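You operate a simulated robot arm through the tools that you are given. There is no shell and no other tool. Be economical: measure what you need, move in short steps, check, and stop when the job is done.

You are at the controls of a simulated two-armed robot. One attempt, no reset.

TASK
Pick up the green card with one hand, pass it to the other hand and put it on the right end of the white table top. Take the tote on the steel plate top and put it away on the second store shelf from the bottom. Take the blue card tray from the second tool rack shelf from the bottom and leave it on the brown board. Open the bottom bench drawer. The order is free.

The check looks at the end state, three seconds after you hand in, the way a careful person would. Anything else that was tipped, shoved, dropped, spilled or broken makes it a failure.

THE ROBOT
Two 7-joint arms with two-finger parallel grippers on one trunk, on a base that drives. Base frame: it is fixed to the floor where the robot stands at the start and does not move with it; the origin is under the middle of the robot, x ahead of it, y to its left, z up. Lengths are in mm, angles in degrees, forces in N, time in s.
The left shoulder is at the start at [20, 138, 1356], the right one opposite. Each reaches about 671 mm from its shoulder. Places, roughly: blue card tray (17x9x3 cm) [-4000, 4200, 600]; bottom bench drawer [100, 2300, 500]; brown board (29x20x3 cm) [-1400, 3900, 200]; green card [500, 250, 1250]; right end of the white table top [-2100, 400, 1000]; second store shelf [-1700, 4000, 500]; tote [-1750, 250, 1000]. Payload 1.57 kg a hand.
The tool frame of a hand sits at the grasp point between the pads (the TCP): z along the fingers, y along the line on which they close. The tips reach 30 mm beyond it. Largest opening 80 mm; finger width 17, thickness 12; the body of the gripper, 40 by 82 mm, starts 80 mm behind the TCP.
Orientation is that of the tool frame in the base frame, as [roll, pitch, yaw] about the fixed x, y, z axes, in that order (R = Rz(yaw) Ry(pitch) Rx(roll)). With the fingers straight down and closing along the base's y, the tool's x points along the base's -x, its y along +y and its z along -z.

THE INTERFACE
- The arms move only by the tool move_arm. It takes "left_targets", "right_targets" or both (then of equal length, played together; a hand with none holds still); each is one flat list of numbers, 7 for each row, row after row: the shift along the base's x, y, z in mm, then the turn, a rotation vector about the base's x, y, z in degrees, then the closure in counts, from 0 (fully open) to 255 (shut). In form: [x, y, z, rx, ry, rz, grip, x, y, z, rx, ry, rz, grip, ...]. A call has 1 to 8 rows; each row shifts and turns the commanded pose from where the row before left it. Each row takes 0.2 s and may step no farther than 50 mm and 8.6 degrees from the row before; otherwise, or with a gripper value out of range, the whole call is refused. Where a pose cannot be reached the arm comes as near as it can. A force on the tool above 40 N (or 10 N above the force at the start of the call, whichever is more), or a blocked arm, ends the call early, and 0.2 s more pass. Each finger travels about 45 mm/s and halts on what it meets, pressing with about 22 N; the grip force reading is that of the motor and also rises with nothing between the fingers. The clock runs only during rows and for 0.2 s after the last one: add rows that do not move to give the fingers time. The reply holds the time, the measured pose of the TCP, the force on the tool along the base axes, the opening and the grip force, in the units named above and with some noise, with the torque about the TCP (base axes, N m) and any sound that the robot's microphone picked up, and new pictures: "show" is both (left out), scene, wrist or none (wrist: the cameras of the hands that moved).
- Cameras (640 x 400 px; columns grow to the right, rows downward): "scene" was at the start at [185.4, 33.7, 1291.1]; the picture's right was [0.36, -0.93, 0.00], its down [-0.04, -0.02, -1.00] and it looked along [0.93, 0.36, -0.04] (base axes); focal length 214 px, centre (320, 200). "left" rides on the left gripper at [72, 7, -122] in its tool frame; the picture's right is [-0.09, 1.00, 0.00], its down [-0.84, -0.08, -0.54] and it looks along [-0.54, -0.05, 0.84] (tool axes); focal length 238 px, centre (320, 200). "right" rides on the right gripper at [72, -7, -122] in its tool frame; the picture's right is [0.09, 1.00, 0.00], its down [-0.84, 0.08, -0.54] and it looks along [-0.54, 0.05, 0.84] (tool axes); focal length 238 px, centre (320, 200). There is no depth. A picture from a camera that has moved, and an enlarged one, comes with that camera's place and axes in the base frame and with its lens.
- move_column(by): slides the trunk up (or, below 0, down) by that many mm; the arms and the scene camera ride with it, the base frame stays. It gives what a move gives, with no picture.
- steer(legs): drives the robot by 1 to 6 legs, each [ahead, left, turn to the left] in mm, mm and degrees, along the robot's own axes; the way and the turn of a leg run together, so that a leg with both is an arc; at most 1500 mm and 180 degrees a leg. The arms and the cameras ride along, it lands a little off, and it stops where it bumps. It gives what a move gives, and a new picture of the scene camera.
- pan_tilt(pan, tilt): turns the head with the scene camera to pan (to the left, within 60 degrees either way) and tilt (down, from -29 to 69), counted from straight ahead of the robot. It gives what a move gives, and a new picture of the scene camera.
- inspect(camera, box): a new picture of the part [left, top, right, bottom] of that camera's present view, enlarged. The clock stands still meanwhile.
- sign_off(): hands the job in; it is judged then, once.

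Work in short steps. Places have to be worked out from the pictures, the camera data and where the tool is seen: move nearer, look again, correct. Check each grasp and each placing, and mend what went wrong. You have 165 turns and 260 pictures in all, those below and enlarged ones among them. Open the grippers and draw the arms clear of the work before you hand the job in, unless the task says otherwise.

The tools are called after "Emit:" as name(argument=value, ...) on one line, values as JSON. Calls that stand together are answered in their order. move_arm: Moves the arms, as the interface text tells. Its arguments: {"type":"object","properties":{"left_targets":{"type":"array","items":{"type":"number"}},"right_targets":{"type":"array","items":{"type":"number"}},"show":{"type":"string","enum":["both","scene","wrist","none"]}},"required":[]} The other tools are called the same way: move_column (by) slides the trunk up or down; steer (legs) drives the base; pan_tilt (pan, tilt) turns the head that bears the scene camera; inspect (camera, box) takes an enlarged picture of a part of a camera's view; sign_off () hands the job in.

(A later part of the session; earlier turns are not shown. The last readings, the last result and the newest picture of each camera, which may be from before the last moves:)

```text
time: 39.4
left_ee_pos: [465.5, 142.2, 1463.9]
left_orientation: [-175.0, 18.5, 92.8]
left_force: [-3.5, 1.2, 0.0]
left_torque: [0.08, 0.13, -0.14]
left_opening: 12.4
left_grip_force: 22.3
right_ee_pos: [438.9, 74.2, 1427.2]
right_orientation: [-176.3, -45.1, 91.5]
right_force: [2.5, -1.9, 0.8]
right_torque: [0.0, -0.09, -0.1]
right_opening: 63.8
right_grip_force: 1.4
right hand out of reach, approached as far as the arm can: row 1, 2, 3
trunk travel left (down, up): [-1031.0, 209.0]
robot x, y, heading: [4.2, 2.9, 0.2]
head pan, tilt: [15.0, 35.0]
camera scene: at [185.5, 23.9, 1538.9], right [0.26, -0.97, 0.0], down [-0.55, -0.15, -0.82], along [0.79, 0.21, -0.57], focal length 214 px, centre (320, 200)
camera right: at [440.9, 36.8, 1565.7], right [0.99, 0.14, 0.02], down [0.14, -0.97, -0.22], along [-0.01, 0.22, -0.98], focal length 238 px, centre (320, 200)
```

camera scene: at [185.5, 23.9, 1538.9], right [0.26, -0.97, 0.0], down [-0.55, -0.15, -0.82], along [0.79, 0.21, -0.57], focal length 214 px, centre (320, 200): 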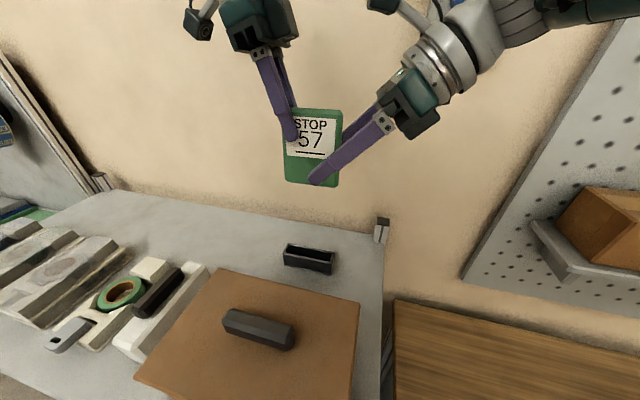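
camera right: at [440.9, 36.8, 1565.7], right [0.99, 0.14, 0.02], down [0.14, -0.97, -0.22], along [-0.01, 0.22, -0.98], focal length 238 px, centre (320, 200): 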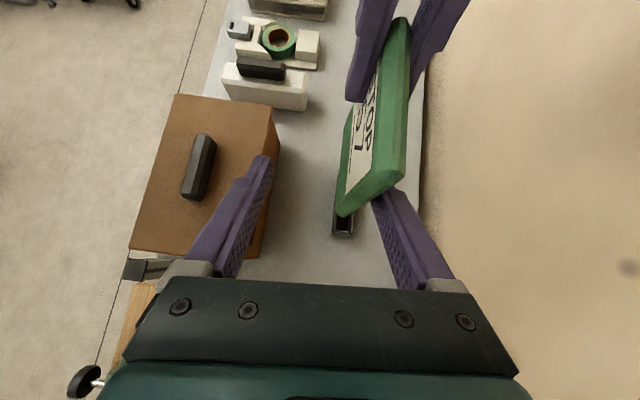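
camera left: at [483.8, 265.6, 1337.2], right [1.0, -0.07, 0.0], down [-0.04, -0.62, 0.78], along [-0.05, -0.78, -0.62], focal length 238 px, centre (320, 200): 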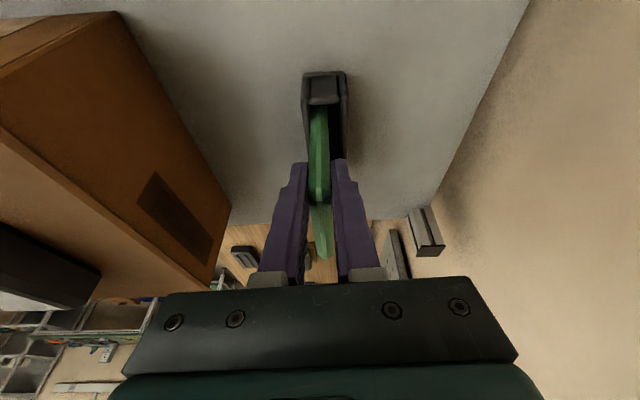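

The right hand fell short in x (reach). I back off, then raise both hands and draw the card closer.

Emit:
move_arm(right_targets=[6, -20, 20, 0, 0, 0, 60, 6, -25, 25, 0, 0, 0, 60, 0, -10, 20, 0, 0, 0, 60, 0, 0, 30, 0, 0, 0, 60, 0, 0, 30, 0, 0, 0, 60], left_targets=[0, 0, 0, 0, 0, 0, 255, 0, 0, 0, 0, 0, 0, 255, 0, 0, 25, 0, 0, 0, 255, 0, 0, 25, 0, 0, 0, 255, 0, 0, 25, 0, 0, 0, 255], show="none")

Emit:
move_arm(left_targets=[-15, 0, 0, 0, 0, 0, 255, -15, 0, 0, 0, 0, 0, 255, -15, 0, 0, 0, 0, 0, 255, 0, 0, 0, 0, 0, 0, 255], show="scene")

```text
time: 40.8
left_ee_pos: [441.8, 144.4, 1482.9]
left_orientation: [-167.5, 18.2, 95.3]
left_force: [-0.2, 0.5, -0.6]
left_torque: [0.04, 0.04, 0.01]
left_opening: 12.4
left_grip_force: 22.3
left hand out of reach, approached as far as the arm can: row 5
right_ee_pos: [450.8, 17.8, 1553.1]
right_orientation: [-176.1, -45.2, 91.2]
right_force: [0.5, 0.5, 0.2]
right_torque: [-0.01, 0.01, 0.03]
right_opening: 61.1
right_grip_force: 0.0
trunk travel left (down, up): [-1031.0, 209.0]
robot x, y, heading: [1.2, -2.6, -0.0]
head pan, tilt: [15.0, 35.0]
stopped in row 5 (left hand): the arm was blocked; the commanded pose is now the measured one
```

```text
time: 41.8
left_ee_pos: [435.7, 144.2, 1474.2]
left_orientation: [-165.9, 18.1, 95.9]
left_force: [0.4, 0.6, -0.3]
left_torque: [0.02, 0.05, -0.01]
left_opening: 12.7
left_grip_force: 22.3
left hand out of reach, approached as far as the arm can: row 1, 2, 3
right_ee_pos: [451.8, 18.7, 1553.8]
right_orientation: [-176.2, -45.3, 91.4]
right_force: [-0.7, 0.1, 0.6]
right_torque: [0.0, 0.01, 0.0]
right_opening: 61.5
right_grip_force: 0.0
trunk travel left (down, up): [-1031.0, 209.0]
robot x, y, heading: [2.6, -0.1, 0.1]
head pan, tilt: [15.0, 35.0]
camera scene: at [185.5, 23.9, 1538.9], right [0.26, -0.97, 0.0], down [-0.55, -0.15, -0.82], along [0.79, 0.21, -0.57], focal length 214 px, centre (320, 200)
```

scene: 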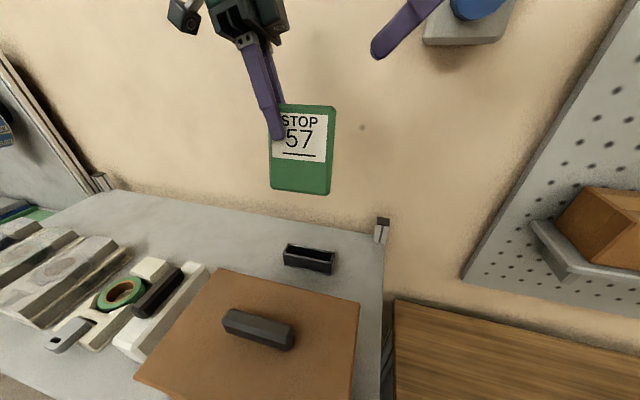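

The card is now nearer (x≈436) and tilted about 12°. I align the right hand to it and go to a pre-grasp point.

Emit:
move_arm(right_targets=[-5, 0, -25, 0, 5.5, 0, 60, -4, 5, -25, 0, 5.5, 0, 60, 0, 10, -17, 0, 0, 0, 60, 0, 0, 0, 0, 0, 0, 60], show="both")

```text
time: 42.8
left_ee_pos: [437.1, 145.6, 1473.1]
left_orientation: [-166.0, 18.2, 95.8]
left_force: [0.6, 0.3, -0.5]
left_torque: [0.04, 0.01, -0.01]
left_opening: 12.4
left_grip_force: 21.8
right_ee_pos: [428.1, 31.4, 1486.7]
right_orientation: [-160.6, -44.4, 80.4]
right_force: [-0.3, 0.0, -1.0]
right_torque: [0.04, 0.0, 0.02]
right_opening: 61.2
right_grip_force: 0.1
right hand out of reach, approached as far as the arm can: row 2
trunk travel left (down, up): [-1031.0, 209.0]
robot x, y, heading: [-1.0, 3.0, 0.0]
head pan, tilt: [15.0, 35.0]
camera scene: at [185.5, 23.9, 1538.9], right [0.26, -0.97, 0.0], down [-0.55, -0.15, -0.82], along [0.79, 0.21, -0.57], focal length 214 px, centre (320, 200)
camera right: at [456.3, -4.5, 1621.6], right [0.98, 0.14, -0.17], down [0.09, -0.97, -0.24], along [-0.2, 0.22, -0.96], focal length 238 px, centre (320, 200)
```

scene: 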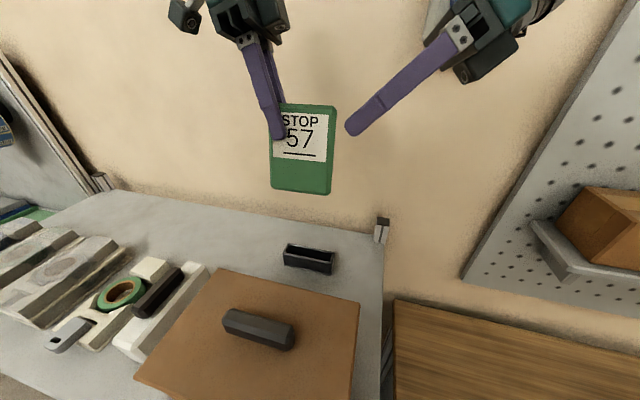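
right: 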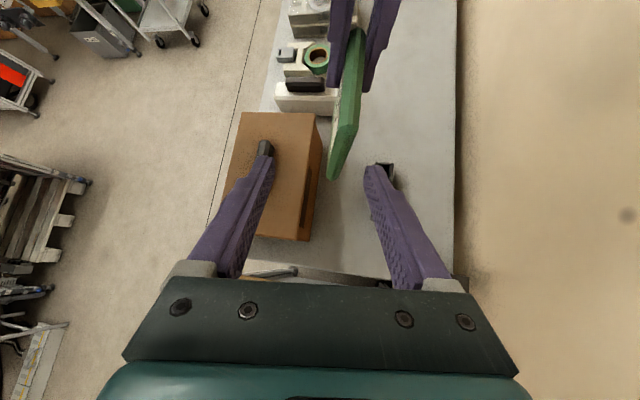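

Good alignment; advance along the fingers with small x correction.

Emit:
move_arm(right_targets=[2, 20, -18, 0, 0, 0, 60, 2, 20, -18, 0, 0, 0, 60, 0, 14, -12, 0, 0, 0, 60, 0, 0, 0, 0, 0, 0, 60], show="both")

```text
time: 43.8
left_ee_pos: [436.7, 144.0, 1473.6]
left_orientation: [-166.1, 18.0, 95.8]
left_force: [-0.5, 0.5, -1.1]
left_torque: [0.03, -0.03, 0.01]
left_opening: 12.1
left_grip_force: 22.3
right_ee_pos: [410.8, 83.1, 1441.8]
right_orientation: [-160.7, -44.4, 80.4]
right_force: [0.4, 0.0, -0.5]
right_torque: [-0.01, -0.02, 0.01]
right_opening: 61.2
right_grip_force: 0.0
right hand out of reach, approached as far as the arm can: row 1, 2, 3
trunk travel left (down, up): [-1031.0, 209.0]
robot x, y, heading: [0.6, 0.0, -0.0]
head pan, tilt: [15.0, 35.0]
camera scene: at [185.5, 23.9, 1538.9], right [0.26, -0.97, 0.0], down [-0.55, -0.15, -0.82], along [0.79, 0.21, -0.57], focal length 214 px, centre (320, 200)
camera right: at [440.3, 46.1, 1577.4], right [0.98, 0.14, -0.17], down [0.09, -0.97, -0.24], along [-0.2, 0.22, -0.96], focal length 238 px, centre (320, 200)
```

scene: 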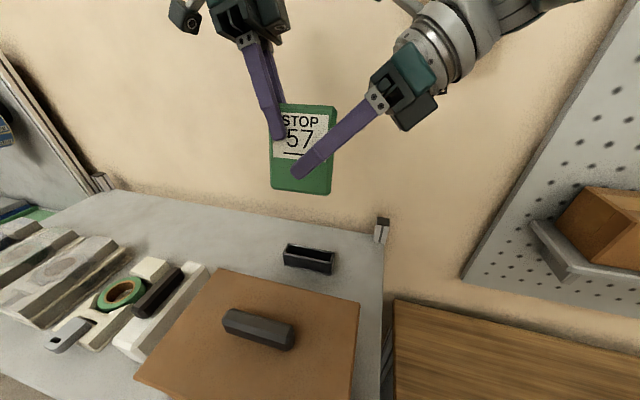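
right: 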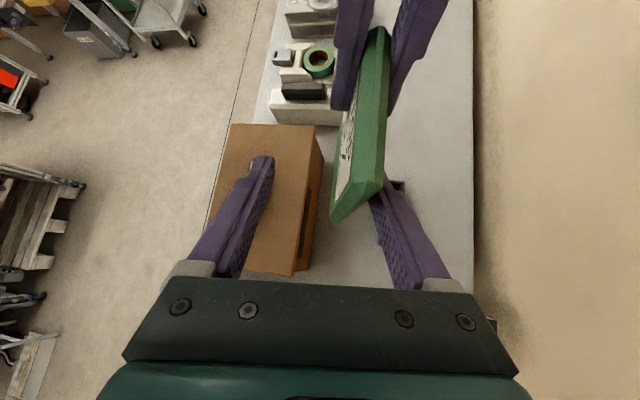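

The card is between the right fingers but near the back one. I close slowly and watch forces.

Emit:
move_arm(right_targets=[3, 0, 0, 0, 0, 0, 120, 3, 0, 0, 0, 0, 0, 160, 0, 0, 0, 0, 0, 0, 200, 0, 0, 0, 0, 0, 0, 230, 0, 0, 0, 0, 0, 0, 230, 0, 0, 0, 0, 0, 0, 230], show="both")

```text
time: 45.2
left_ee_pos: [435.1, 145.2, 1473.4]
left_orientation: [-165.6, 18.1, 95.6]
left_force: [-18.4, 0.0, 8.7]
left_torque: [-0.31, 1.02, -0.7]
left_opening: 18.3
left_grip_force: 22.3
right_ee_pos: [413.6, 78.7, 1440.2]
right_orientation: [-161.0, -44.4, 80.4]
right_force: [18.1, 0.0, -9.5]
right_torque: [-0.26, -0.27, -0.49]
right_opening: 25.6
right_grip_force: 9.8
right hand out of reach, approached as far as the arm can: row 1
trunk travel left (down, up): [-1031.0, 209.0]
robot x, y, heading: [-2.8, -1.6, 0.0]
head pan, tilt: [15.0, 35.0]
camera scene: at [185.5, 23.9, 1538.9], right [0.26, -0.97, 0.0], down [-0.55, -0.15, -0.82], along [0.79, 0.21, -0.57], focal length 214 px, centre (320, 200)
camera right: at [441.6, 43.0, 1576.6], right [0.98, 0.13, -0.17], down [0.09, -0.97, -0.24], along [-0.19, 0.22, -0.96], focal length 238 px, centre (320, 200)
```

scene: 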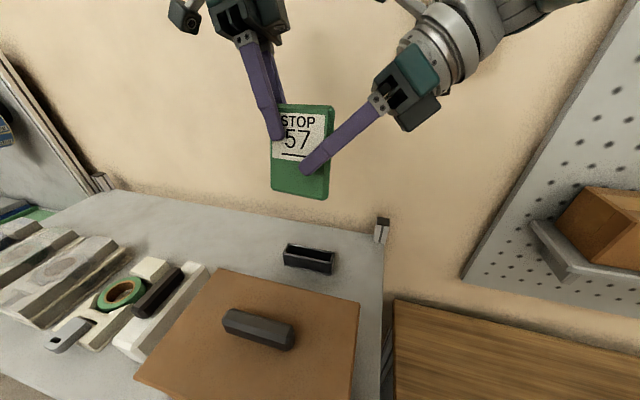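
right: 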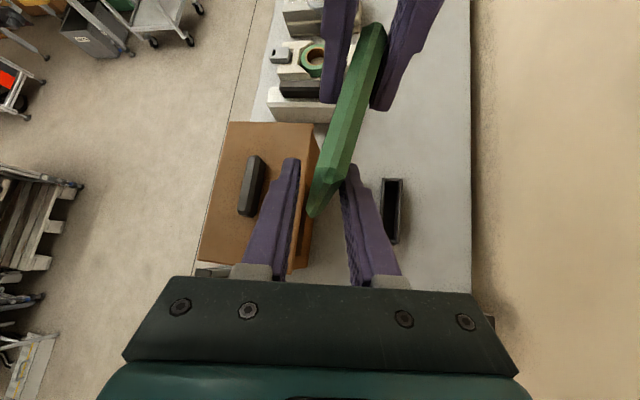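

Nearly closed; finish the right grip.

Emit:
move_arm(right_targets=[0, 0, 0, 0, 0, 0, 255, 0, 0, 0, 0, 0, 0, 255, 0, 0, 0, 0, 0, 0, 255, 0, 0, 0, 0, 0, 0, 255], show="wrist")

```text
time: 46.2
left_ee_pos: [435.3, 145.3, 1473.9]
left_orientation: [-165.5, 18.1, 95.7]
left_force: [-19.7, -0.7, 17.8]
left_torque: [-0.64, 1.1, -0.59]
left_opening: 21.8
left_grip_force: 22.2
right_ee_pos: [414.6, 79.8, 1440.5]
right_orientation: [-161.0, -44.3, 80.4]
right_force: [19.5, 0.9, -17.3]
right_torque: [-0.54, -0.1, -0.69]
right_opening: 16.9
right_grip_force: 21.8
trunk travel left (down, up): [-1031.0, 209.0]
robot x, y, heading: [-3.1, -1.4, 0.0]
head pan, tilt: [15.0, 35.0]
camera right: at [441.4, 43.4, 1576.3], right [0.98, 0.13, -0.17], down [0.09, -0.97, -0.24], along [-0.19, 0.22, -0.96], focal length 238 px, centre (320, 200)
```

right: 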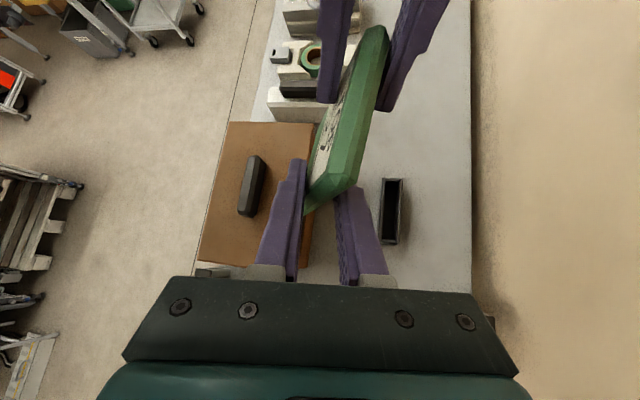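

Both hands hold it. Release with the left slowly.

Emit:
move_arm(left_targets=[0, 0, 0, 0, 0, 0, 180, 0, 0, 0, 0, 0, 0, 150, 0, 0, 0, 0, 0, 0, 120, 0, 0, 0, 0, 0, 0, 80, 0, 0, 0, 0, 0, 0, 80], right_targets=[0, 0, 0, 0, 0, 0, 255, 0, 0, 0, 0, 0, 0, 255, 0, 0, 0, 0, 0, 0, 255, 0, 0, 0, 0, 0, 0, 255, 0, 0, 0, 0, 0, 0, 255], show="both")

```text
time: 47.4
left_ee_pos: [436.4, 145.8, 1474.3]
left_orientation: [-166.0, 18.1, 95.8]
left_force: [0.4, 0.2, -0.1]
left_torque: [0.0, 0.0, 0.01]
left_opening: 54.6
left_grip_force: 0.1
right_ee_pos: [411.6, 80.4, 1441.9]
right_orientation: [-160.6, -44.4, 80.5]
right_force: [0.1, 0.1, -1.0]
right_torque: [-0.05, 0.0, -0.03]
right_opening: 12.3
right_grip_force: 22.1
trunk travel left (down, up): [-1031.0, 209.0]
robot x, y, heading: [-1.0, -0.3, 0.1]
head pan, tilt: [15.0, 35.0]
camera scene: at [185.5, 23.9, 1538.9], right [0.26, -0.97, 0.0], down [-0.55, -0.15, -0.82], along [0.79, 0.21, -0.57], focal length 214 px, centre (320, 200)
camera right: at [440.7, 43.8, 1577.1], right [0.98, 0.14, -0.17], down [0.09, -0.97, -0.24], along [-0.2, 0.22, -0.96], focal length 238 px, centre (320, 200)
camera left: at [463.3, 252.8, 1562.5], right [0.98, -0.06, -0.2], down [0.12, -0.62, 0.78], along [-0.17, -0.78, -0.6], focal length 238 px, centre (320, 200)
```

scene: 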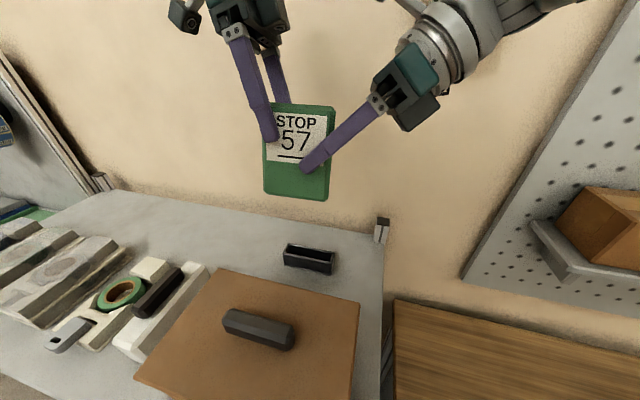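
right: 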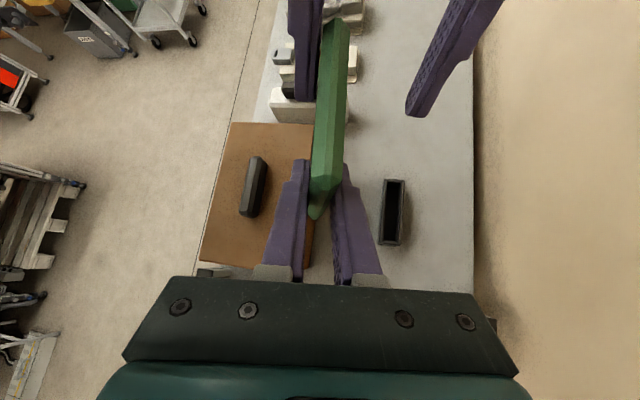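
left: 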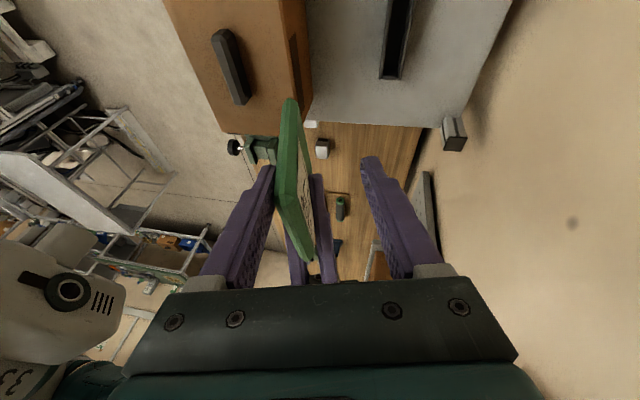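

Handover done. Open left wider and draw the card away to the right and down.

Emit:
move_arm(left_targets=[0, 0, 0, 0, 0, 0, 0, 0, 0, 0, 0, 0, 0, 0, 0, 10, 0, 0, 0, 0, 0, 0, 15, 0, 0, 0, 0, 0, 0, 20, 0, 0, 0, 0, 0, 0, 20, 0, 0, 0, 0, 0], right_targets=[0, 0, 0, 0, 0, 0, 255, 0, 0, 0, 0, 0, 0, 255, 0, -20, -20, 0, 0, 0, 255, 0, -30, -15, 0, 0, 0, 255, 0, -40, 0, 0, 0, 0, 255, 0, -40, 0, 0, 0, 0, 255], show="scene")

```text
time: 48.8
left_ee_pos: [434.1, 211.0, 1481.3]
left_orientation: [-167.5, 18.0, 95.2]
left_force: [1.2, -0.1, 0.3]
left_torque: [-0.01, 0.01, 0.01]
left_opening: 80.1
left_grip_force: 0.1
left hand out of reach, approached as far as the arm can: row 6
right_ee_pos: [414.7, -51.3, 1405.9]
right_orientation: [-160.7, -44.5, 80.6]
right_force: [-0.3, -0.2, -0.4]
right_torque: [-0.02, 0.01, -0.04]
right_opening: 12.4
right_grip_force: 22.0
trunk travel left (down, up): [-1031.0, 209.0]
robot x, y, heading: [-2.9, -3.5, -0.0]
head pan, tilt: [15.0, 35.0]
camera scene: at [185.5, 24.0, 1538.9], right [0.26, -0.97, 0.0], down [-0.55, -0.15, -0.82], along [0.79, 0.21, -0.57], focal length 214 px, centre (320, 200)
```

scene: 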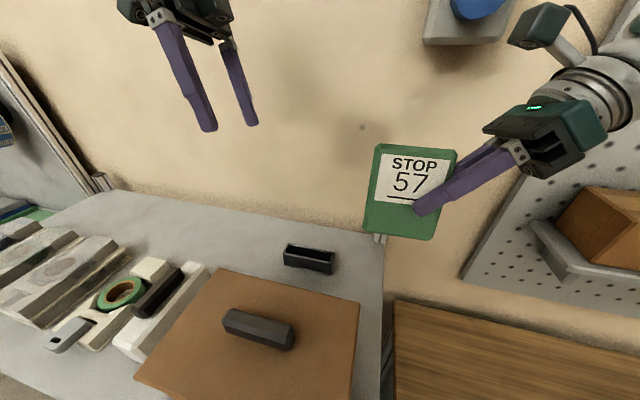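

Now return the left hand to its natural posture and pull both arms in before driving.

Emit:
move_arm(left_targets=[-15, 15, -5, 6.4, 0.7, 0, 0, -15, 15, -5, 6.4, 0.7, 0, 0, -15, 15, -5, 6.4, 0.7, 0, 0, -15, 15, -5, 6.4, 0.7, 0, 0, -15, 15, -5, 6.4, 0.7, 0, 0, -15, 15, -5, 6.4, 0.7, 0, 0, -15, 15, -5, 6.4, 0.7, 0, 0, -15, 15, -5, 6.4, 0.7, 0, 0], right_targets=[-15, -10, 0, 0, 0, 0, 255, -15, -10, 0, 0, 0, 0, 255, -15, -10, 0, 0, 0, 0, 255, -15, -10, 0, 0, 0, 0, 255, -15, -10, 0, 0, 0, 0, 255, -15, -10, 0, 0, 0, 0, 255, 0, -10, 0, 0, 0, 0, 255, 0, -10, 0, 0, 0, 0, 255], show="none")

Emit:
move_arm(left_targets=[0, 0, 0, 0, 0, 8.2, 0, 0, 0, 0, 0, 0, 8.2, 0, 0, 0, 0, 0, 0, 8.2, 0, 0, 0, 0, 0, 0, 8.2, 0, 0, 0, 0, 0, 0, 8.2, 0, 0, 0, 0, 0, 0, 8.2, 0, 0, 0, 0, 0, 0, 8.2, 0, 0, 0, 0, 0, 0, 8.2, 0], show="none")

Emit:
pan_tilt(pan=60, tilt=25)

```text
time: 50.6
left_ee_pos: [419.6, 344.4, 1444.0]
left_orientation: [-166.8, -33.5, 95.1]
left_force: [0.8, 0.4, -0.1]
left_torque: [-0.02, -0.02, -0.02]
left_opening: 80.1
left_grip_force: 0.0
left hand out of reach, approached as far as the arm can: row 1, 2, 3, 4, 5, 6, 7, 8
right_ee_pos: [325.7, -130.4, 1406.6]
right_orientation: [-160.6, -44.4, 80.3]
right_force: [0.4, -0.6, -0.9]
right_torque: [-0.01, -0.02, 0.02]
right_opening: 12.5
right_grip_force: 22.1
trunk travel left (down, up): [-1031.0, 209.0]
robot x, y, heading: [-1.4, 1.3, 0.1]
head pan, tilt: [15.0, 35.0]
```

```text
time: 52.4
left_ee_pos: [374.6, 330.2, 1464.2]
left_orientation: [-169.4, -31.8, 132.0]
left_force: [-0.8, -0.9, 1.1]
left_torque: [-0.02, 0.04, 0.05]
left_opening: 80.0
left_grip_force: 0.1
left hand out of reach, approached as far as the arm can: row 1, 2, 3, 4, 5, 6, 7, 8
right_ee_pos: [324.0, -130.7, 1405.4]
right_orientation: [-160.6, -44.4, 80.4]
right_force: [0.3, 0.1, -0.2]
right_torque: [-0.02, -0.03, -0.02]
right_opening: 12.4
right_grip_force: 22.3
trunk travel left (down, up): [-1031.0, 209.0]
robot x, y, heading: [1.1, -0.9, 0.1]
head pan, tilt: [15.0, 35.0]
```

```text
time: 53.5
left_ee_pos: [374.6, 330.7, 1463.7]
left_orientation: [-169.5, -31.9, 131.8]
left_force: [-0.3, -0.4, -0.1]
left_torque: [0.02, 0.05, 0.0]
left_opening: 80.0
left_grip_force: 0.1
right_ee_pos: [324.8, -129.8, 1405.9]
right_orientation: [-160.7, -44.4, 80.4]
right_force: [0.2, 0.6, -0.2]
right_torque: [0.01, 0.01, 0.0]
right_opening: 12.6
right_grip_force: 21.9
trunk travel left (down, up): [-1031.0, 209.0]
robot x, y, heading: [-2.4, 3.5, 0.2]
head pan, tilt: [60.0, 25.0]
camera scene: at [146.6, 80.9, 1554.7], right [0.87, -0.5, 0.0], down [-0.21, -0.37, -0.91], along [0.45, 0.78, -0.42], focal length 214 px, centre (320, 200)
```

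scene: 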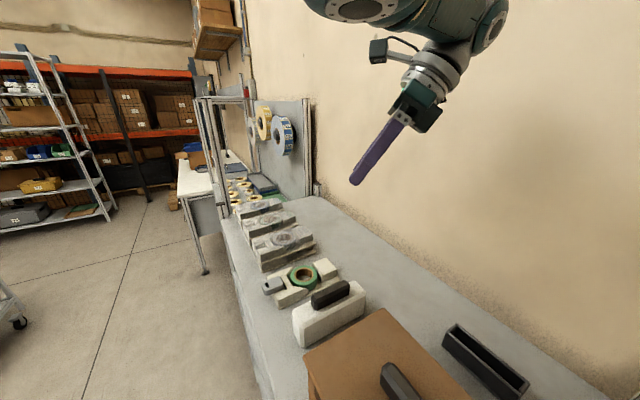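

Finish the left yaw back, then reverse a bit and turn to view what's behind.

Emit:
move_arm(left_targets=[-12, 0, -10, 0, 0, 8, 0, -12, 0, -10, 0, 0, 8, 0, -12, 0, -10, 0, 0, 8, 0, -12, 0, -10, 0, 0, 8, 0, -12, 0, -5, 0, 0, 8, 0, -12, 0, 0, 0, 0, 8, 0], show="none")

Emit:
pan_tilt(pan=-60, tilt=25)

Emit:
steer(legs=[[-350, 0, 0], [0, 0, 90]])

```text
time: 54.9
left_ee_pos: [329.8, 340.8, 1414.6]
left_orientation: [-169.4, -31.9, -179.9]
left_force: [-0.3, 0.5, 0.7]
left_torque: [-0.02, -0.01, -0.02]
left_opening: 80.0
left_grip_force: 0.0
left hand out of reach, approached as far as the arm can: row 2, 4, 5, 6
right_ee_pos: [325.8, -130.1, 1405.7]
right_orientation: [-160.7, -44.3, 80.3]
right_force: [-0.5, 0.2, -0.2]
right_torque: [-0.03, -0.03, 0.01]
right_opening: 12.5
right_grip_force: 21.4
trunk travel left (down, up): [-1031.0, 209.0]
robot x, y, heading: [-3.0, 2.6, -0.1]
head pan, tilt: [60.0, 25.0]
```

```text
time: 56.9
left_ee_pos: [329.9, 340.5, 1415.0]
left_orientation: [-169.4, -31.9, 179.9]
left_force: [0.2, 0.4, 0.2]
left_torque: [0.0, -0.04, 0.01]
left_opening: 79.6
left_grip_force: 0.0
right_ee_pos: [324.9, -130.2, 1405.1]
right_orientation: [-160.6, -44.5, 80.4]
right_force: [0.2, 0.3, -1.2]
right_torque: [-0.01, -0.02, 0.01]
right_opening: 12.5
right_grip_force: 21.8
trunk travel left (down, up): [-1031.0, 209.0]
robot x, y, heading: [2.1, 3.8, 0.2]
head pan, tilt: [-60.0, 25.0]
camera scene: at [146.6, -78.6, 1554.7], right [-0.87, -0.5, 0.0], down [-0.21, 0.37, -0.91], along [0.45, -0.78, -0.42], focal length 214 px, centre (320, 200)
```

scene: 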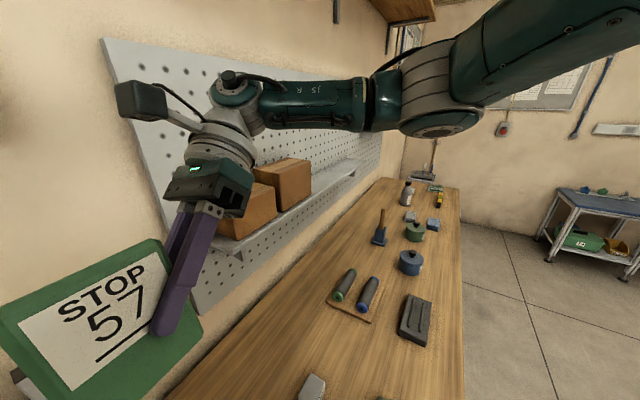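

```text
time: 63.1
left_ee_pos: [-700.5, 327.5, 1414.4]
left_orientation: [-169.4, -31.9, -89.5]
left_force: [0.4, 0.0, 0.3]
left_torque: [0.04, 0.02, -0.01]
left_opening: 79.9
left_grip_force: 0.1
right_ee_pos: [-229.2, 326.6, 1406.0]
right_orientation: [-160.8, -44.4, 171.0]
right_force: [0.1, -0.6, -0.6]
right_torque: [-0.04, -0.04, 0.03]
right_opening: 12.2
right_grip_force: 22.1
trunk travel left (down, up): [-1031.0, 209.0]
robot x, y, heading: [-355.8, 4.5, 90.5]
head pan, tilt: [-60.0, 25.0]
camera scene: at [-277.5, 148.4, 1554.7], right [0.51, -0.86, 0.0], down [-0.36, -0.21, -0.91], along [0.78, 0.46, -0.42], focal length 214 px, centre (320, 200)
```

scene: 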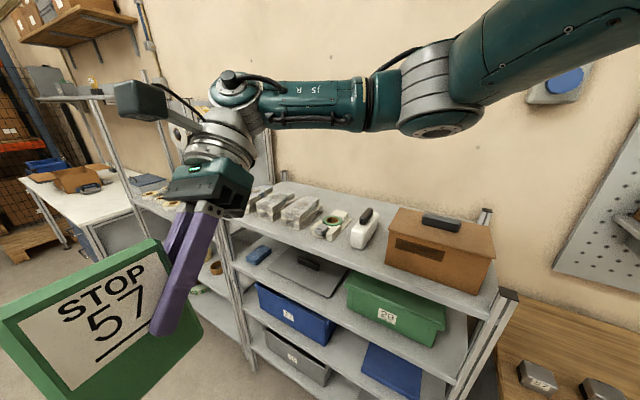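

Turn the head toward left to see the white table area.

Emit:
pan_tilt(pan=60, tilt=25)

Emit:
pan_tilt(pan=0, tilt=20)

```text
time: 65.1
left_ee_pos: [-700.5, 328.0, 1415.1]
left_orientation: [-169.4, -32.0, -89.5]
left_force: [-1.1, -0.1, 0.2]
left_torque: [0.01, 0.0, 0.02]
left_opening: 79.7
left_grip_force: 0.1
right_ee_pos: [-229.2, 327.1, 1406.2]
right_orientation: [-160.7, -44.4, 170.9]
right_force: [0.0, -0.2, -1.1]
right_torque: [0.01, 0.0, 0.0]
right_opening: 12.2
right_grip_force: 21.2
trunk travel left (down, up): [-1031.0, 209.0]
robot x, y, heading: [-356.8, 5.2, 90.4]
head pan, tilt: [60.0, 25.0]
camera scene: at [-437.0, 147.2, 1554.7], right [0.49, 0.87, 0.0], down [0.37, -0.21, -0.91], along [-0.79, 0.45, -0.42], focal length 214 px, centre (320, 200)
```

scene: 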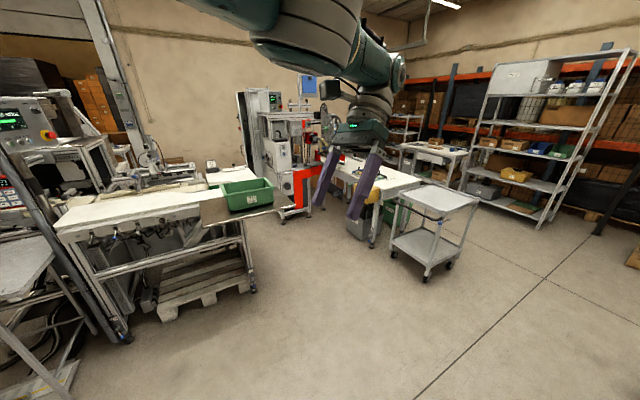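

```text
time: 66.4
left_ee_pos: [-700.6, 327.9, 1414.5]
left_orientation: [-169.4, -31.9, -89.5]
left_force: [-0.3, -0.4, -0.1]
left_torque: [0.0, 0.0, 0.01]
left_opening: 80.1
left_grip_force: 0.0
right_ee_pos: [-229.2, 326.8, 1405.7]
right_orientation: [-160.7, -44.4, 170.9]
right_force: [0.5, -0.3, -0.3]
right_torque: [-0.01, -0.01, -0.04]
right_opening: 12.1
right_grip_force: 21.7
trunk travel left (down, up): [-1031.0, 209.0]
robot x, y, heading: [-358.4, 0.5, 90.5]
head pan, tilt: [0.0, 20.0]
camera scene: at [-357.7, 194.8, 1562.7], right [1.0, 0.01, 0.0], down [0.0, -0.34, -0.94], along [-0.01, 0.94, -0.34], focal length 214 px, centre (320, 200)
```

scene: 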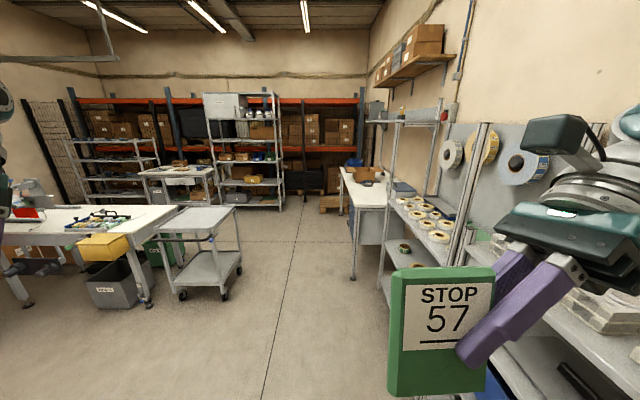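

I look in detail at the white table with the tote.

Emit:
pan_tilt(pan=60, tilt=25)

Emit:
inspect(camera="scene", box=[40, 120, 360, 320])

```text
time: 67.7
left_ee_pos: [-700.9, 328.3, 1414.9]
left_orientation: [-169.4, -31.9, -89.5]
left_force: [0.0, 0.1, -0.3]
left_torque: [0.01, 0.04, -0.01]
left_opening: 79.8
left_grip_force: 0.1
right_ee_pos: [-230.0, 327.9, 1406.3]
right_orientation: [-160.8, -44.4, 170.9]
right_force: [0.3, 0.0, -0.1]
right_torque: [-0.02, 0.02, -0.01]
right_opening: 12.4
right_grip_force: 22.0
trunk travel left (down, up): [-1031.0, 209.0]
robot x, y, heading: [-358.3, -2.6, 90.7]
head pan, tilt: [60.0, 25.0]
camera scene: at [-437.0, 147.2, 1554.7], right [0.49, 0.87, 0.0], down [0.37, -0.21, -0.91], along [-0.79, 0.45, -0.42], focal length 214 px, centre (320, 200)
```

scene: 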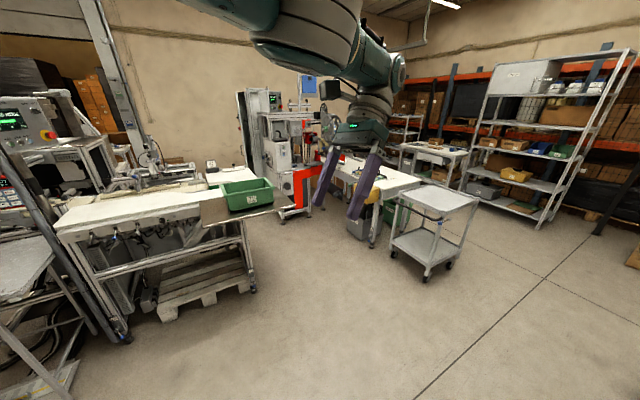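

```text
2.00 times, centred on (200, 220) of scene
camera zoom: at [-437.0, 147.2, 1554.7], right [0.49, 0.87, 0.0], down [0.37, -0.21, -0.91], along [-0.79, 0.45, -0.42], focal length 429 px, centre (560, 160)
```

zoom: 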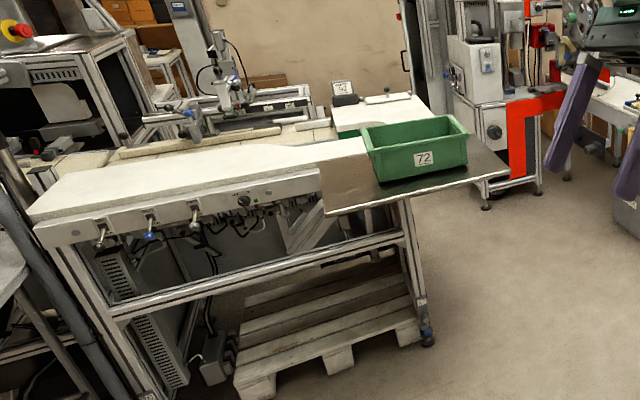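

The white top's right end is behind the tote. I drive closer, facing −x, to look at the layout.

Emit:
steer(legs=[[0, 0, 90], [600, -500, 0]])

Emit:
pan_tilt(pan=0, tilt=30)

```text
time: 75.7
left_ee_pos: [-1284.1, 152.4, 1414.2]
left_orientation: [-169.5, -32.0, 0.4]
left_force: [-0.3, -0.3, -0.9]
left_torque: [-0.02, 0.03, -0.02]
left_opening: 80.0
left_grip_force: 0.0
right_ee_pos: [-1282.7, 623.1, 1405.6]
right_orientation: [-160.6, -44.4, -99.2]
right_force: [0.1, 0.5, -0.4]
right_torque: [0.01, 0.01, 0.02]
right_opening: 12.1
right_grip_force: 22.0
trunk travel left (down, up): [-1031.0, 209.0]
robot x, y, heading: [-956.3, 495.8, -179.7]
head pan, tilt: [60.0, 25.0]
camera scene: at [-1101.5, 415.2, 1554.7], right [-0.87, 0.5, 0.0], down [0.21, 0.37, -0.91], along [-0.45, -0.79, -0.42], focal length 214 px, centre (320, 200)
```

scene: 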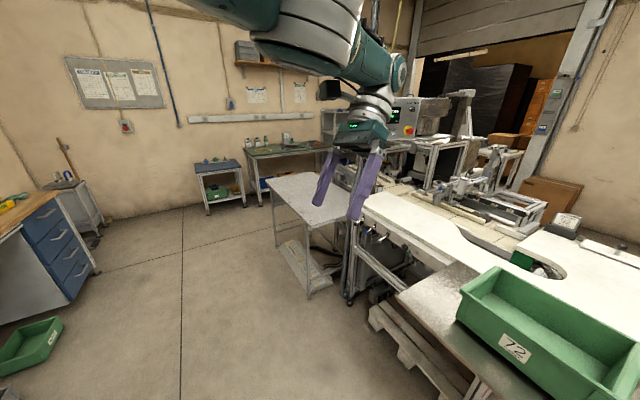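

```text
time: 77.0
left_ee_pos: [-1285.0, 151.8, 1415.6]
left_orientation: [-169.4, -32.0, 0.3]
left_force: [-0.1, -0.6, -0.7]
left_torque: [0.01, -0.02, -0.03]
left_opening: 79.9
left_grip_force: 0.0
right_ee_pos: [-1282.1, 623.3, 1405.8]
right_orientation: [-160.6, -44.3, -99.3]
right_force: [0.3, 0.6, -0.7]
right_torque: [0.01, 0.01, 0.02]
right_opening: 12.5
right_grip_force: 22.2
trunk travel left (down, up): [-1031.0, 209.0]
robot x, y, heading: [-956.2, 496.6, -179.7]
head pan, tilt: [0.0, 30.0]
camera scene: at [-1146.3, 494.7, 1546.7], right [-0.01, 1.0, 0.0], down [0.5, 0.0, -0.87], along [-0.87, 0.0, -0.5], focal length 214 px, centre (320, 200)
```

scene: 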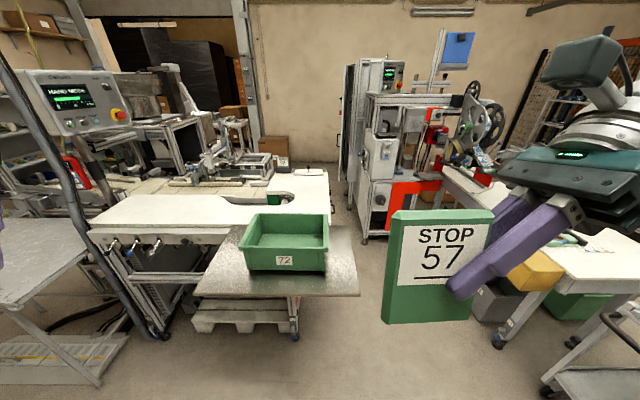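

The white top's right edge is near y≈560 for x<−1950, and there is a free corridor y≈620–1600. I drive to its right side and face −y.

Emit:
steer(legs=[[0, -604, 0], [1150, 0, 0], [0, 0, 90]])

Emit:
pan_tilt(pan=0, tilt=40)

```text
time: 89.8
left_ee_pos: [-1786.0, 767.1, 1416.5]
left_orientation: [-169.4, -31.9, 90.0]
left_force: [0.3, -0.7, -0.3]
left_torque: [-0.01, -0.04, 0.01]
left_opening: 79.8
left_grip_force: 0.0
right_ee_pos: [-2258.2, 773.5, 1405.0]
right_orientation: [-160.6, -44.4, -9.6]
right_force: [0.3, 0.5, -0.8]
right_torque: [-0.03, 0.02, -0.04]
right_opening: 12.5
right_grip_force: 22.2
trunk travel left (down, up): [-1031.0, 209.0]
robot x, y, heading: [-2127.8, 1097.0, -90.2]
head pan, tilt: [0.0, 30.0]
camera scene: at [-2126.7, 909.1, 1546.7], right [-1.0, 0.0, 0.0], down [0.0, 0.5, -0.87], along [0.0, -0.87, -0.5], focal length 214 px, centre (320, 200)
```

scene: 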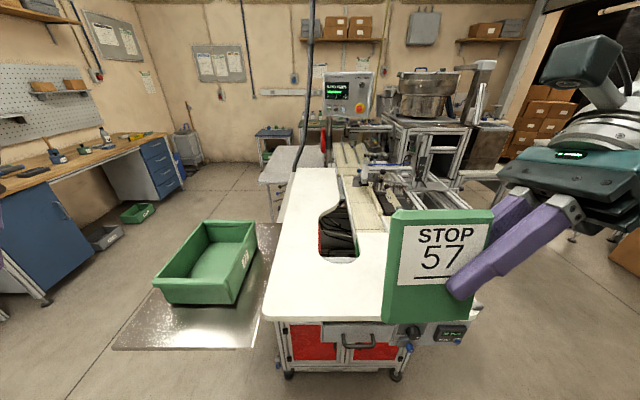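

```text
time: 90.5
left_ee_pos: [-1786.5, 767.6, 1415.5]
left_orientation: [-169.4, -31.9, 89.9]
left_force: [-1.2, 0.3, 0.1]
left_torque: [-0.03, 0.01, -0.03]
left_opening: 79.9
left_grip_force: 0.1
right_ee_pos: [-2257.5, 773.7, 1406.0]
right_orientation: [-160.7, -44.4, -9.6]
right_force: [0.6, -0.2, 0.2]
right_torque: [0.0, 0.03, 0.0]
right_opening: 12.5
right_grip_force: 21.6
trunk travel left (down, up): [-1031.0, 209.0]
robot x, y, heading: [-2127.8, 1095.7, -90.0]
head pan, tilt: [0.0, 40.0]
camera scene: at [-2126.7, 914.5, 1531.4], right [-1.0, 0.0, 0.0], down [0.0, 0.64, -0.77], along [0.0, -0.77, -0.64], focal length 214 px, centre (320, 200)
```

scene: 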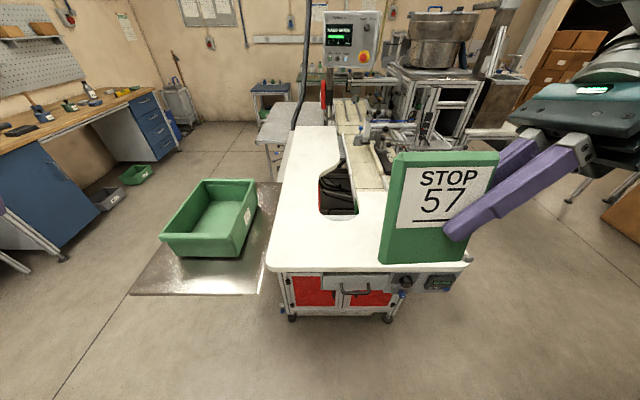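

Clear view of the white top's right end. I rotate the card toward flat with the right hand (about world x), in free air.

Emit:
move_arm(right_targets=[0, 0, 0, -8.4, 0, 0, 255, 0, 0, 0, -8.4, 0, 0, 255, 0, 0, 0, -8.4, 0, 0, 255, 0, 0, 0, -8.4, 0, 0, 255, 0, 0, 0, -8.4, 0, 0, 255, 0, 0, 0, -8.4, 0, 0, 255, 0, 0, 0, -8.4, 0, 0, 255, 0, 0, 0, -8.4, 0, 0, 255], show="both")

```text
time: 92.3
left_ee_pos: [-1786.4, 768.2, 1415.2]
left_orientation: [-169.4, -31.9, 89.9]
left_force: [0.3, -0.3, 0.1]
left_torque: [0.0, 0.0, -0.02]
left_opening: 80.0
left_grip_force: 0.1
right_ee_pos: [-2256.7, 773.8, 1406.9]
right_orientation: [119.6, -22.3, 40.5]
right_force: [0.2, 0.9, -0.2]
right_torque: [0.0, 0.03, -0.01]
right_opening: 12.3
right_grip_force: 21.9
trunk travel left (down, up): [-1031.0, 209.0]
robot x, y, heading: [-2129.2, 1099.4, -90.2]
head pan, tilt: [0.0, 40.0]
camera scene: at [-2126.7, 914.5, 1531.4], right [-1.0, 0.0, 0.0], down [0.0, 0.64, -0.77], along [0.0, -0.77, -0.64], focal length 214 px, centre (320, 200)
camera right: at [-2293.9, 886.1, 1485.3], right [0.14, -0.53, 0.84], down [-0.97, -0.26, -0.01], along [0.22, -0.81, -0.55], focal length 238 px, centre (320, 200)
```

scene: 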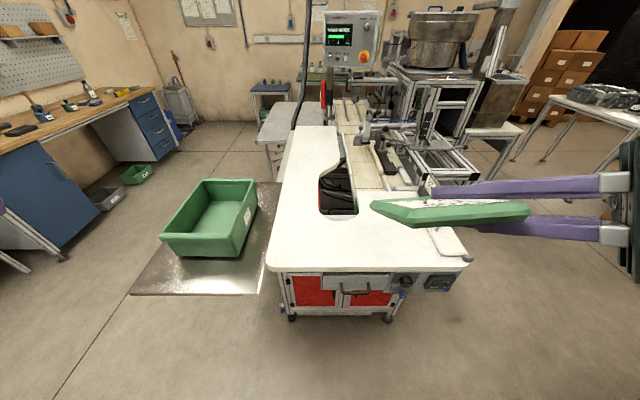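
right: 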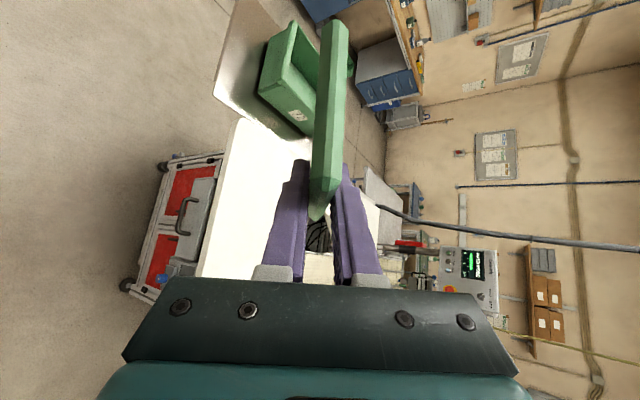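

Card is ~30° from flat; a few more degrees, then I drive ahead 180 mm and lower the trunk 250 mm.

Emit:
move_arm(right_targets=[0, 0, 0, -4, 0, 0, 255, 0, 0, 0, -4, 0, 0, 255], show="none")

Emit:
steer(legs=[[180, 0, 0]])

Emit:
move_column(by=-250)

Emit:
pan_tilt(pan=-5, tilt=50)

```text
time: 92.9
left_ee_pos: [-1786.6, 768.3, 1414.8]
left_orientation: [-169.3, -31.9, 89.9]
left_force: [0.1, 1.1, 0.0]
left_torque: [0.05, -0.02, 0.0]
left_opening: 79.9
left_grip_force: 0.2
right_ee_pos: [-2256.8, 773.4, 1406.2]
right_orientation: [113.3, -17.0, 42.6]
right_force: [0.4, -1.0, 0.0]
right_torque: [0.03, 0.03, 0.02]
right_opening: 12.6
right_grip_force: 22.2
trunk travel left (down, up): [-1031.0, 209.0]
robot x, y, heading: [-2127.3, 1099.8, -90.2]
head pan, tilt: [0.0, 40.0]
```

```text
time: 94.4
left_ee_pos: [-1788.2, 590.2, 1415.1]
left_orientation: [-169.5, -31.9, 89.8]
left_force: [0.1, 0.4, 0.7]
left_torque: [0.0, -0.01, -0.01]
left_opening: 79.9
left_grip_force: 0.1
right_ee_pos: [-2259.0, 595.7, 1406.6]
right_orientation: [113.5, -17.1, 42.4]
right_force: [0.4, -0.4, -0.2]
right_torque: [0.01, 0.02, -0.01]
right_opening: 12.5
right_grip_force: 22.2
trunk travel left (down, up): [-1031.0, 209.0]
robot x, y, heading: [-2128.6, 923.4, -90.3]
head pan, tilt: [0.0, 40.0]
camera scene: at [-2127.9, 737.3, 1531.3], right [-1.0, 0.0, 0.0], down [0.0, 0.64, -0.77], along [0.0, -0.77, -0.64], focal length 214 px, centre (320, 200)
```

scene: 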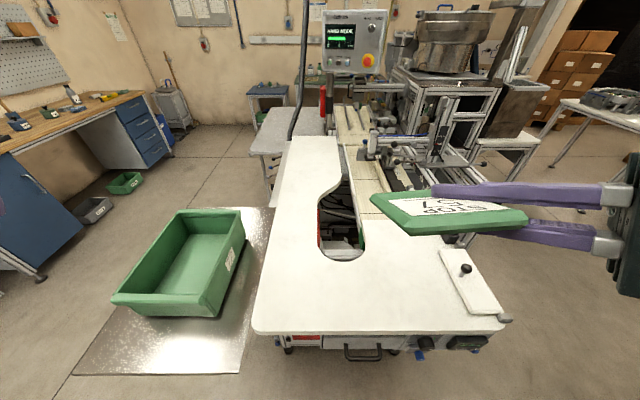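

```text
time: 97.0
left_ee_pos: [-1788.8, 590.6, 1166.0]
left_orientation: [-169.4, -31.9, 89.7]
left_force: [-0.4, 0.0, -0.8]
left_torque: [0.01, -0.03, 0.0]
left_opening: 80.1
left_grip_force: 0.1
right_ee_pos: [-2257.8, 596.3, 1155.4]
right_orientation: [113.5, -17.1, 42.4]
right_force: [-0.5, 0.2, -0.4]
right_torque: [0.0, 0.01, -0.02]
right_opening: 12.6
right_grip_force: 21.7
trunk travel left (down, up): [-781.0, 459.0]
robot x, y, heading: [-2125.6, 924.5, -90.3]
head pan, tilt: [0.0, 40.0]
```

```text
time: 97.7
left_ee_pos: [-1788.4, 589.9, 1164.8]
left_orientation: [-169.4, -31.8, 89.7]
left_force: [-0.2, -0.7, 1.3]
left_torque: [0.01, 0.01, 0.0]
left_opening: 79.9
left_grip_force: 0.0
right_ee_pos: [-2258.3, 597.3, 1155.9]
right_orientation: [113.5, -17.1, 42.2]
right_force: [-0.4, 0.6, -1.0]
right_torque: [-0.04, 0.02, 0.03]
right_opening: 12.4
right_grip_force: 22.2
trunk travel left (down, up): [-781.0, 459.0]
robot x, y, heading: [-2132.6, 925.1, -90.5]
head pan, tilt: [-5.0, 50.0]
camera scene: at [-2134.5, 745.6, 1267.2], right [-1.0, 0.09, 0.0], down [0.07, 0.76, -0.64], along [-0.06, -0.64, -0.77], focal length 214 px, centre (320, 200)
```

scene: 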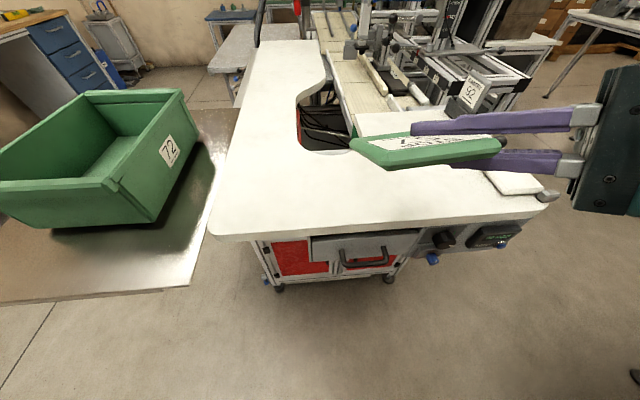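

Table top is at z≈950, near edge y≈543. I bring the card over the clear spot around (−2130, 455).

Emit:
move_arm(right_targets=[24, -32, -15, 0, 0, 0, 255, 24, -32, -20, 0, 0, 0, 255, 24, -32, -30, 0, 0, 0, 255, 21, -30, -40, 0, 0, 0, 255, 0, 0, 0, 0, 0, 0, 255], show="both")

```text
refused: row 4 steps farther than a row can; nothing moved
```

Smaller last step.

Emit:
move_arm(right_targets=[24, -32, -15, 0, 0, 0, 255, 24, -32, -20, 0, 0, 0, 255, 24, -32, -25, 0, 0, 0, 255, 21, -30, -25, 0, 0, 0, 255, 0, 0, -20, 0, 0, 0, 255, 0, 0, 0, 0, 0, 0, 255], show="both")

```text
time: 99.1
left_ee_pos: [-1789.8, 590.7, 1163.6]
left_orientation: [-169.4, -31.9, 89.8]
left_force: [0.4, 0.3, -0.4]
left_torque: [-0.01, -0.01, 0.01]
left_opening: 80.1
left_grip_force: 0.1
right_ee_pos: [-2166.7, 472.4, 1052.3]
right_orientation: [113.5, -17.1, 42.3]
right_force: [0.5, 0.1, -1.1]
right_torque: [-0.01, 0.03, -0.02]
right_opening: 12.4
right_grip_force: 22.1
trunk travel left (down, up): [-781.0, 459.0]
robot x, y, heading: [-2129.6, 924.9, -90.5]
head pan, tilt: [-5.0, 50.0]
camera scene: at [-2134.5, 745.6, 1267.2], right [-1.0, 0.09, 0.0], down [0.07, 0.76, -0.64], along [-0.06, -0.64, -0.77], focal length 214 px, centre (320, 200)
camera right: at [-2202.7, 593.9, 1114.7], right [0.13, -0.42, 0.9], down [-0.97, -0.25, 0.03], along [0.21, -0.87, -0.44], focal length 238 px, centre (320, 200)
```

scene: 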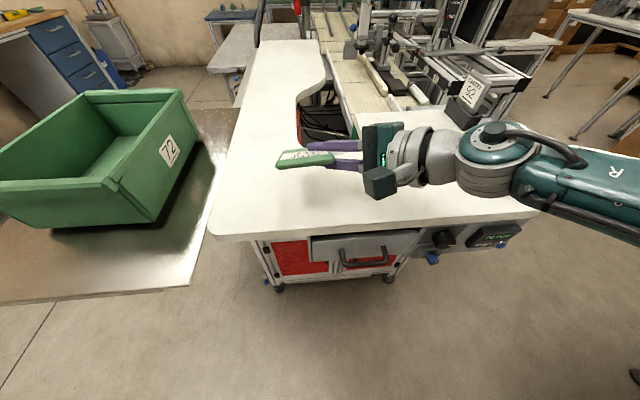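
right: 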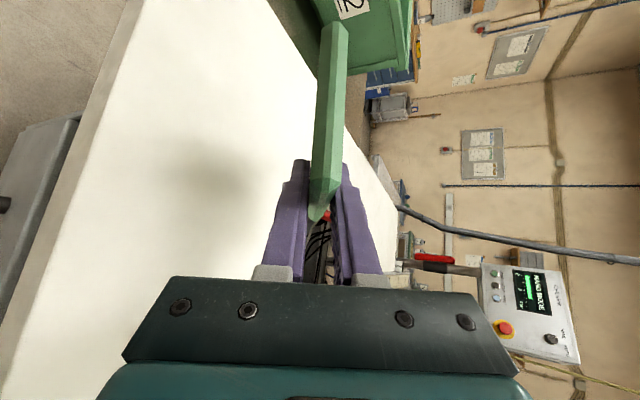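

Good. I lower in steps until contact.

Emit:
move_arm(right_targets=[0, 0, -20, 0, 0, 0, 255, 0, 0, -15, 0, 0, 0, 255, 0, 0, -10, 0, 0, 0, 255, 0, 0, -8, 0, 0, 0, 255, 0, 0, 0, 0, 0, 0, 255], show="both")

```text
time: 100.3
left_ee_pos: [-1790.0, 589.6, 1164.6]
left_orientation: [-169.4, -31.8, 89.7]
left_force: [0.4, -1.0, -0.2]
left_torque: [-0.04, 0.02, 0.05]
left_opening: 79.9
left_grip_force: 0.0
right_ee_pos: [-2166.9, 470.5, 998.7]
right_orientation: [113.7, -17.1, 42.3]
right_force: [-0.1, 0.7, -0.4]
right_torque: [0.0, 0.07, 0.02]
right_opening: 12.3
right_grip_force: 21.8
trunk travel left (down, up): [-781.0, 459.0]
robot x, y, heading: [-2129.5, 919.5, -90.2]
head pan, tilt: [-5.0, 50.0]
camera scene: at [-2134.5, 745.6, 1267.2], right [-1.0, 0.09, 0.0], down [0.07, 0.76, -0.64], along [-0.06, -0.64, -0.77], focal length 214 px, centre (320, 200)
camera right: at [-2201.9, 594.3, 1062.7], right [0.14, -0.42, 0.9], down [-0.97, -0.25, 0.03], along [0.21, -0.87, -0.44], focal length 238 px, centre (320, 200)
```

scene: 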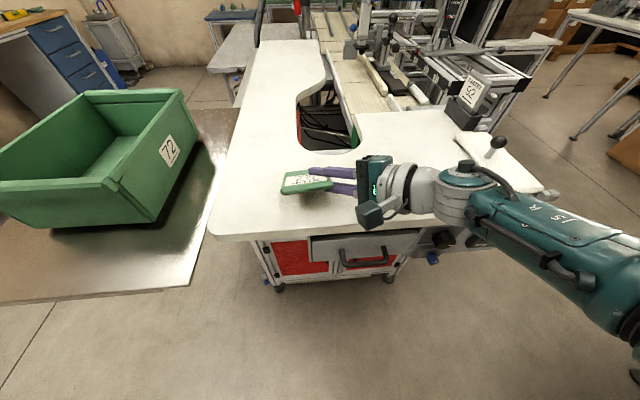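
right: 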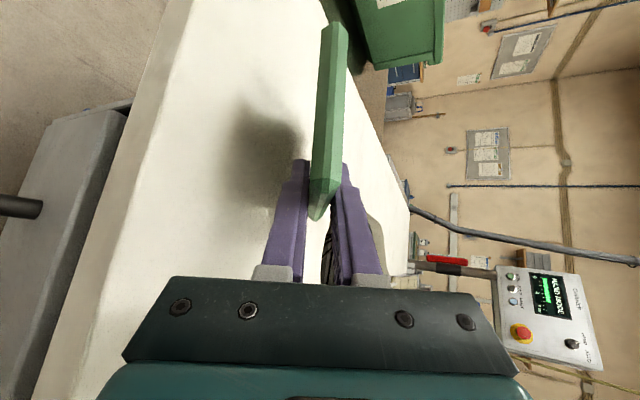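

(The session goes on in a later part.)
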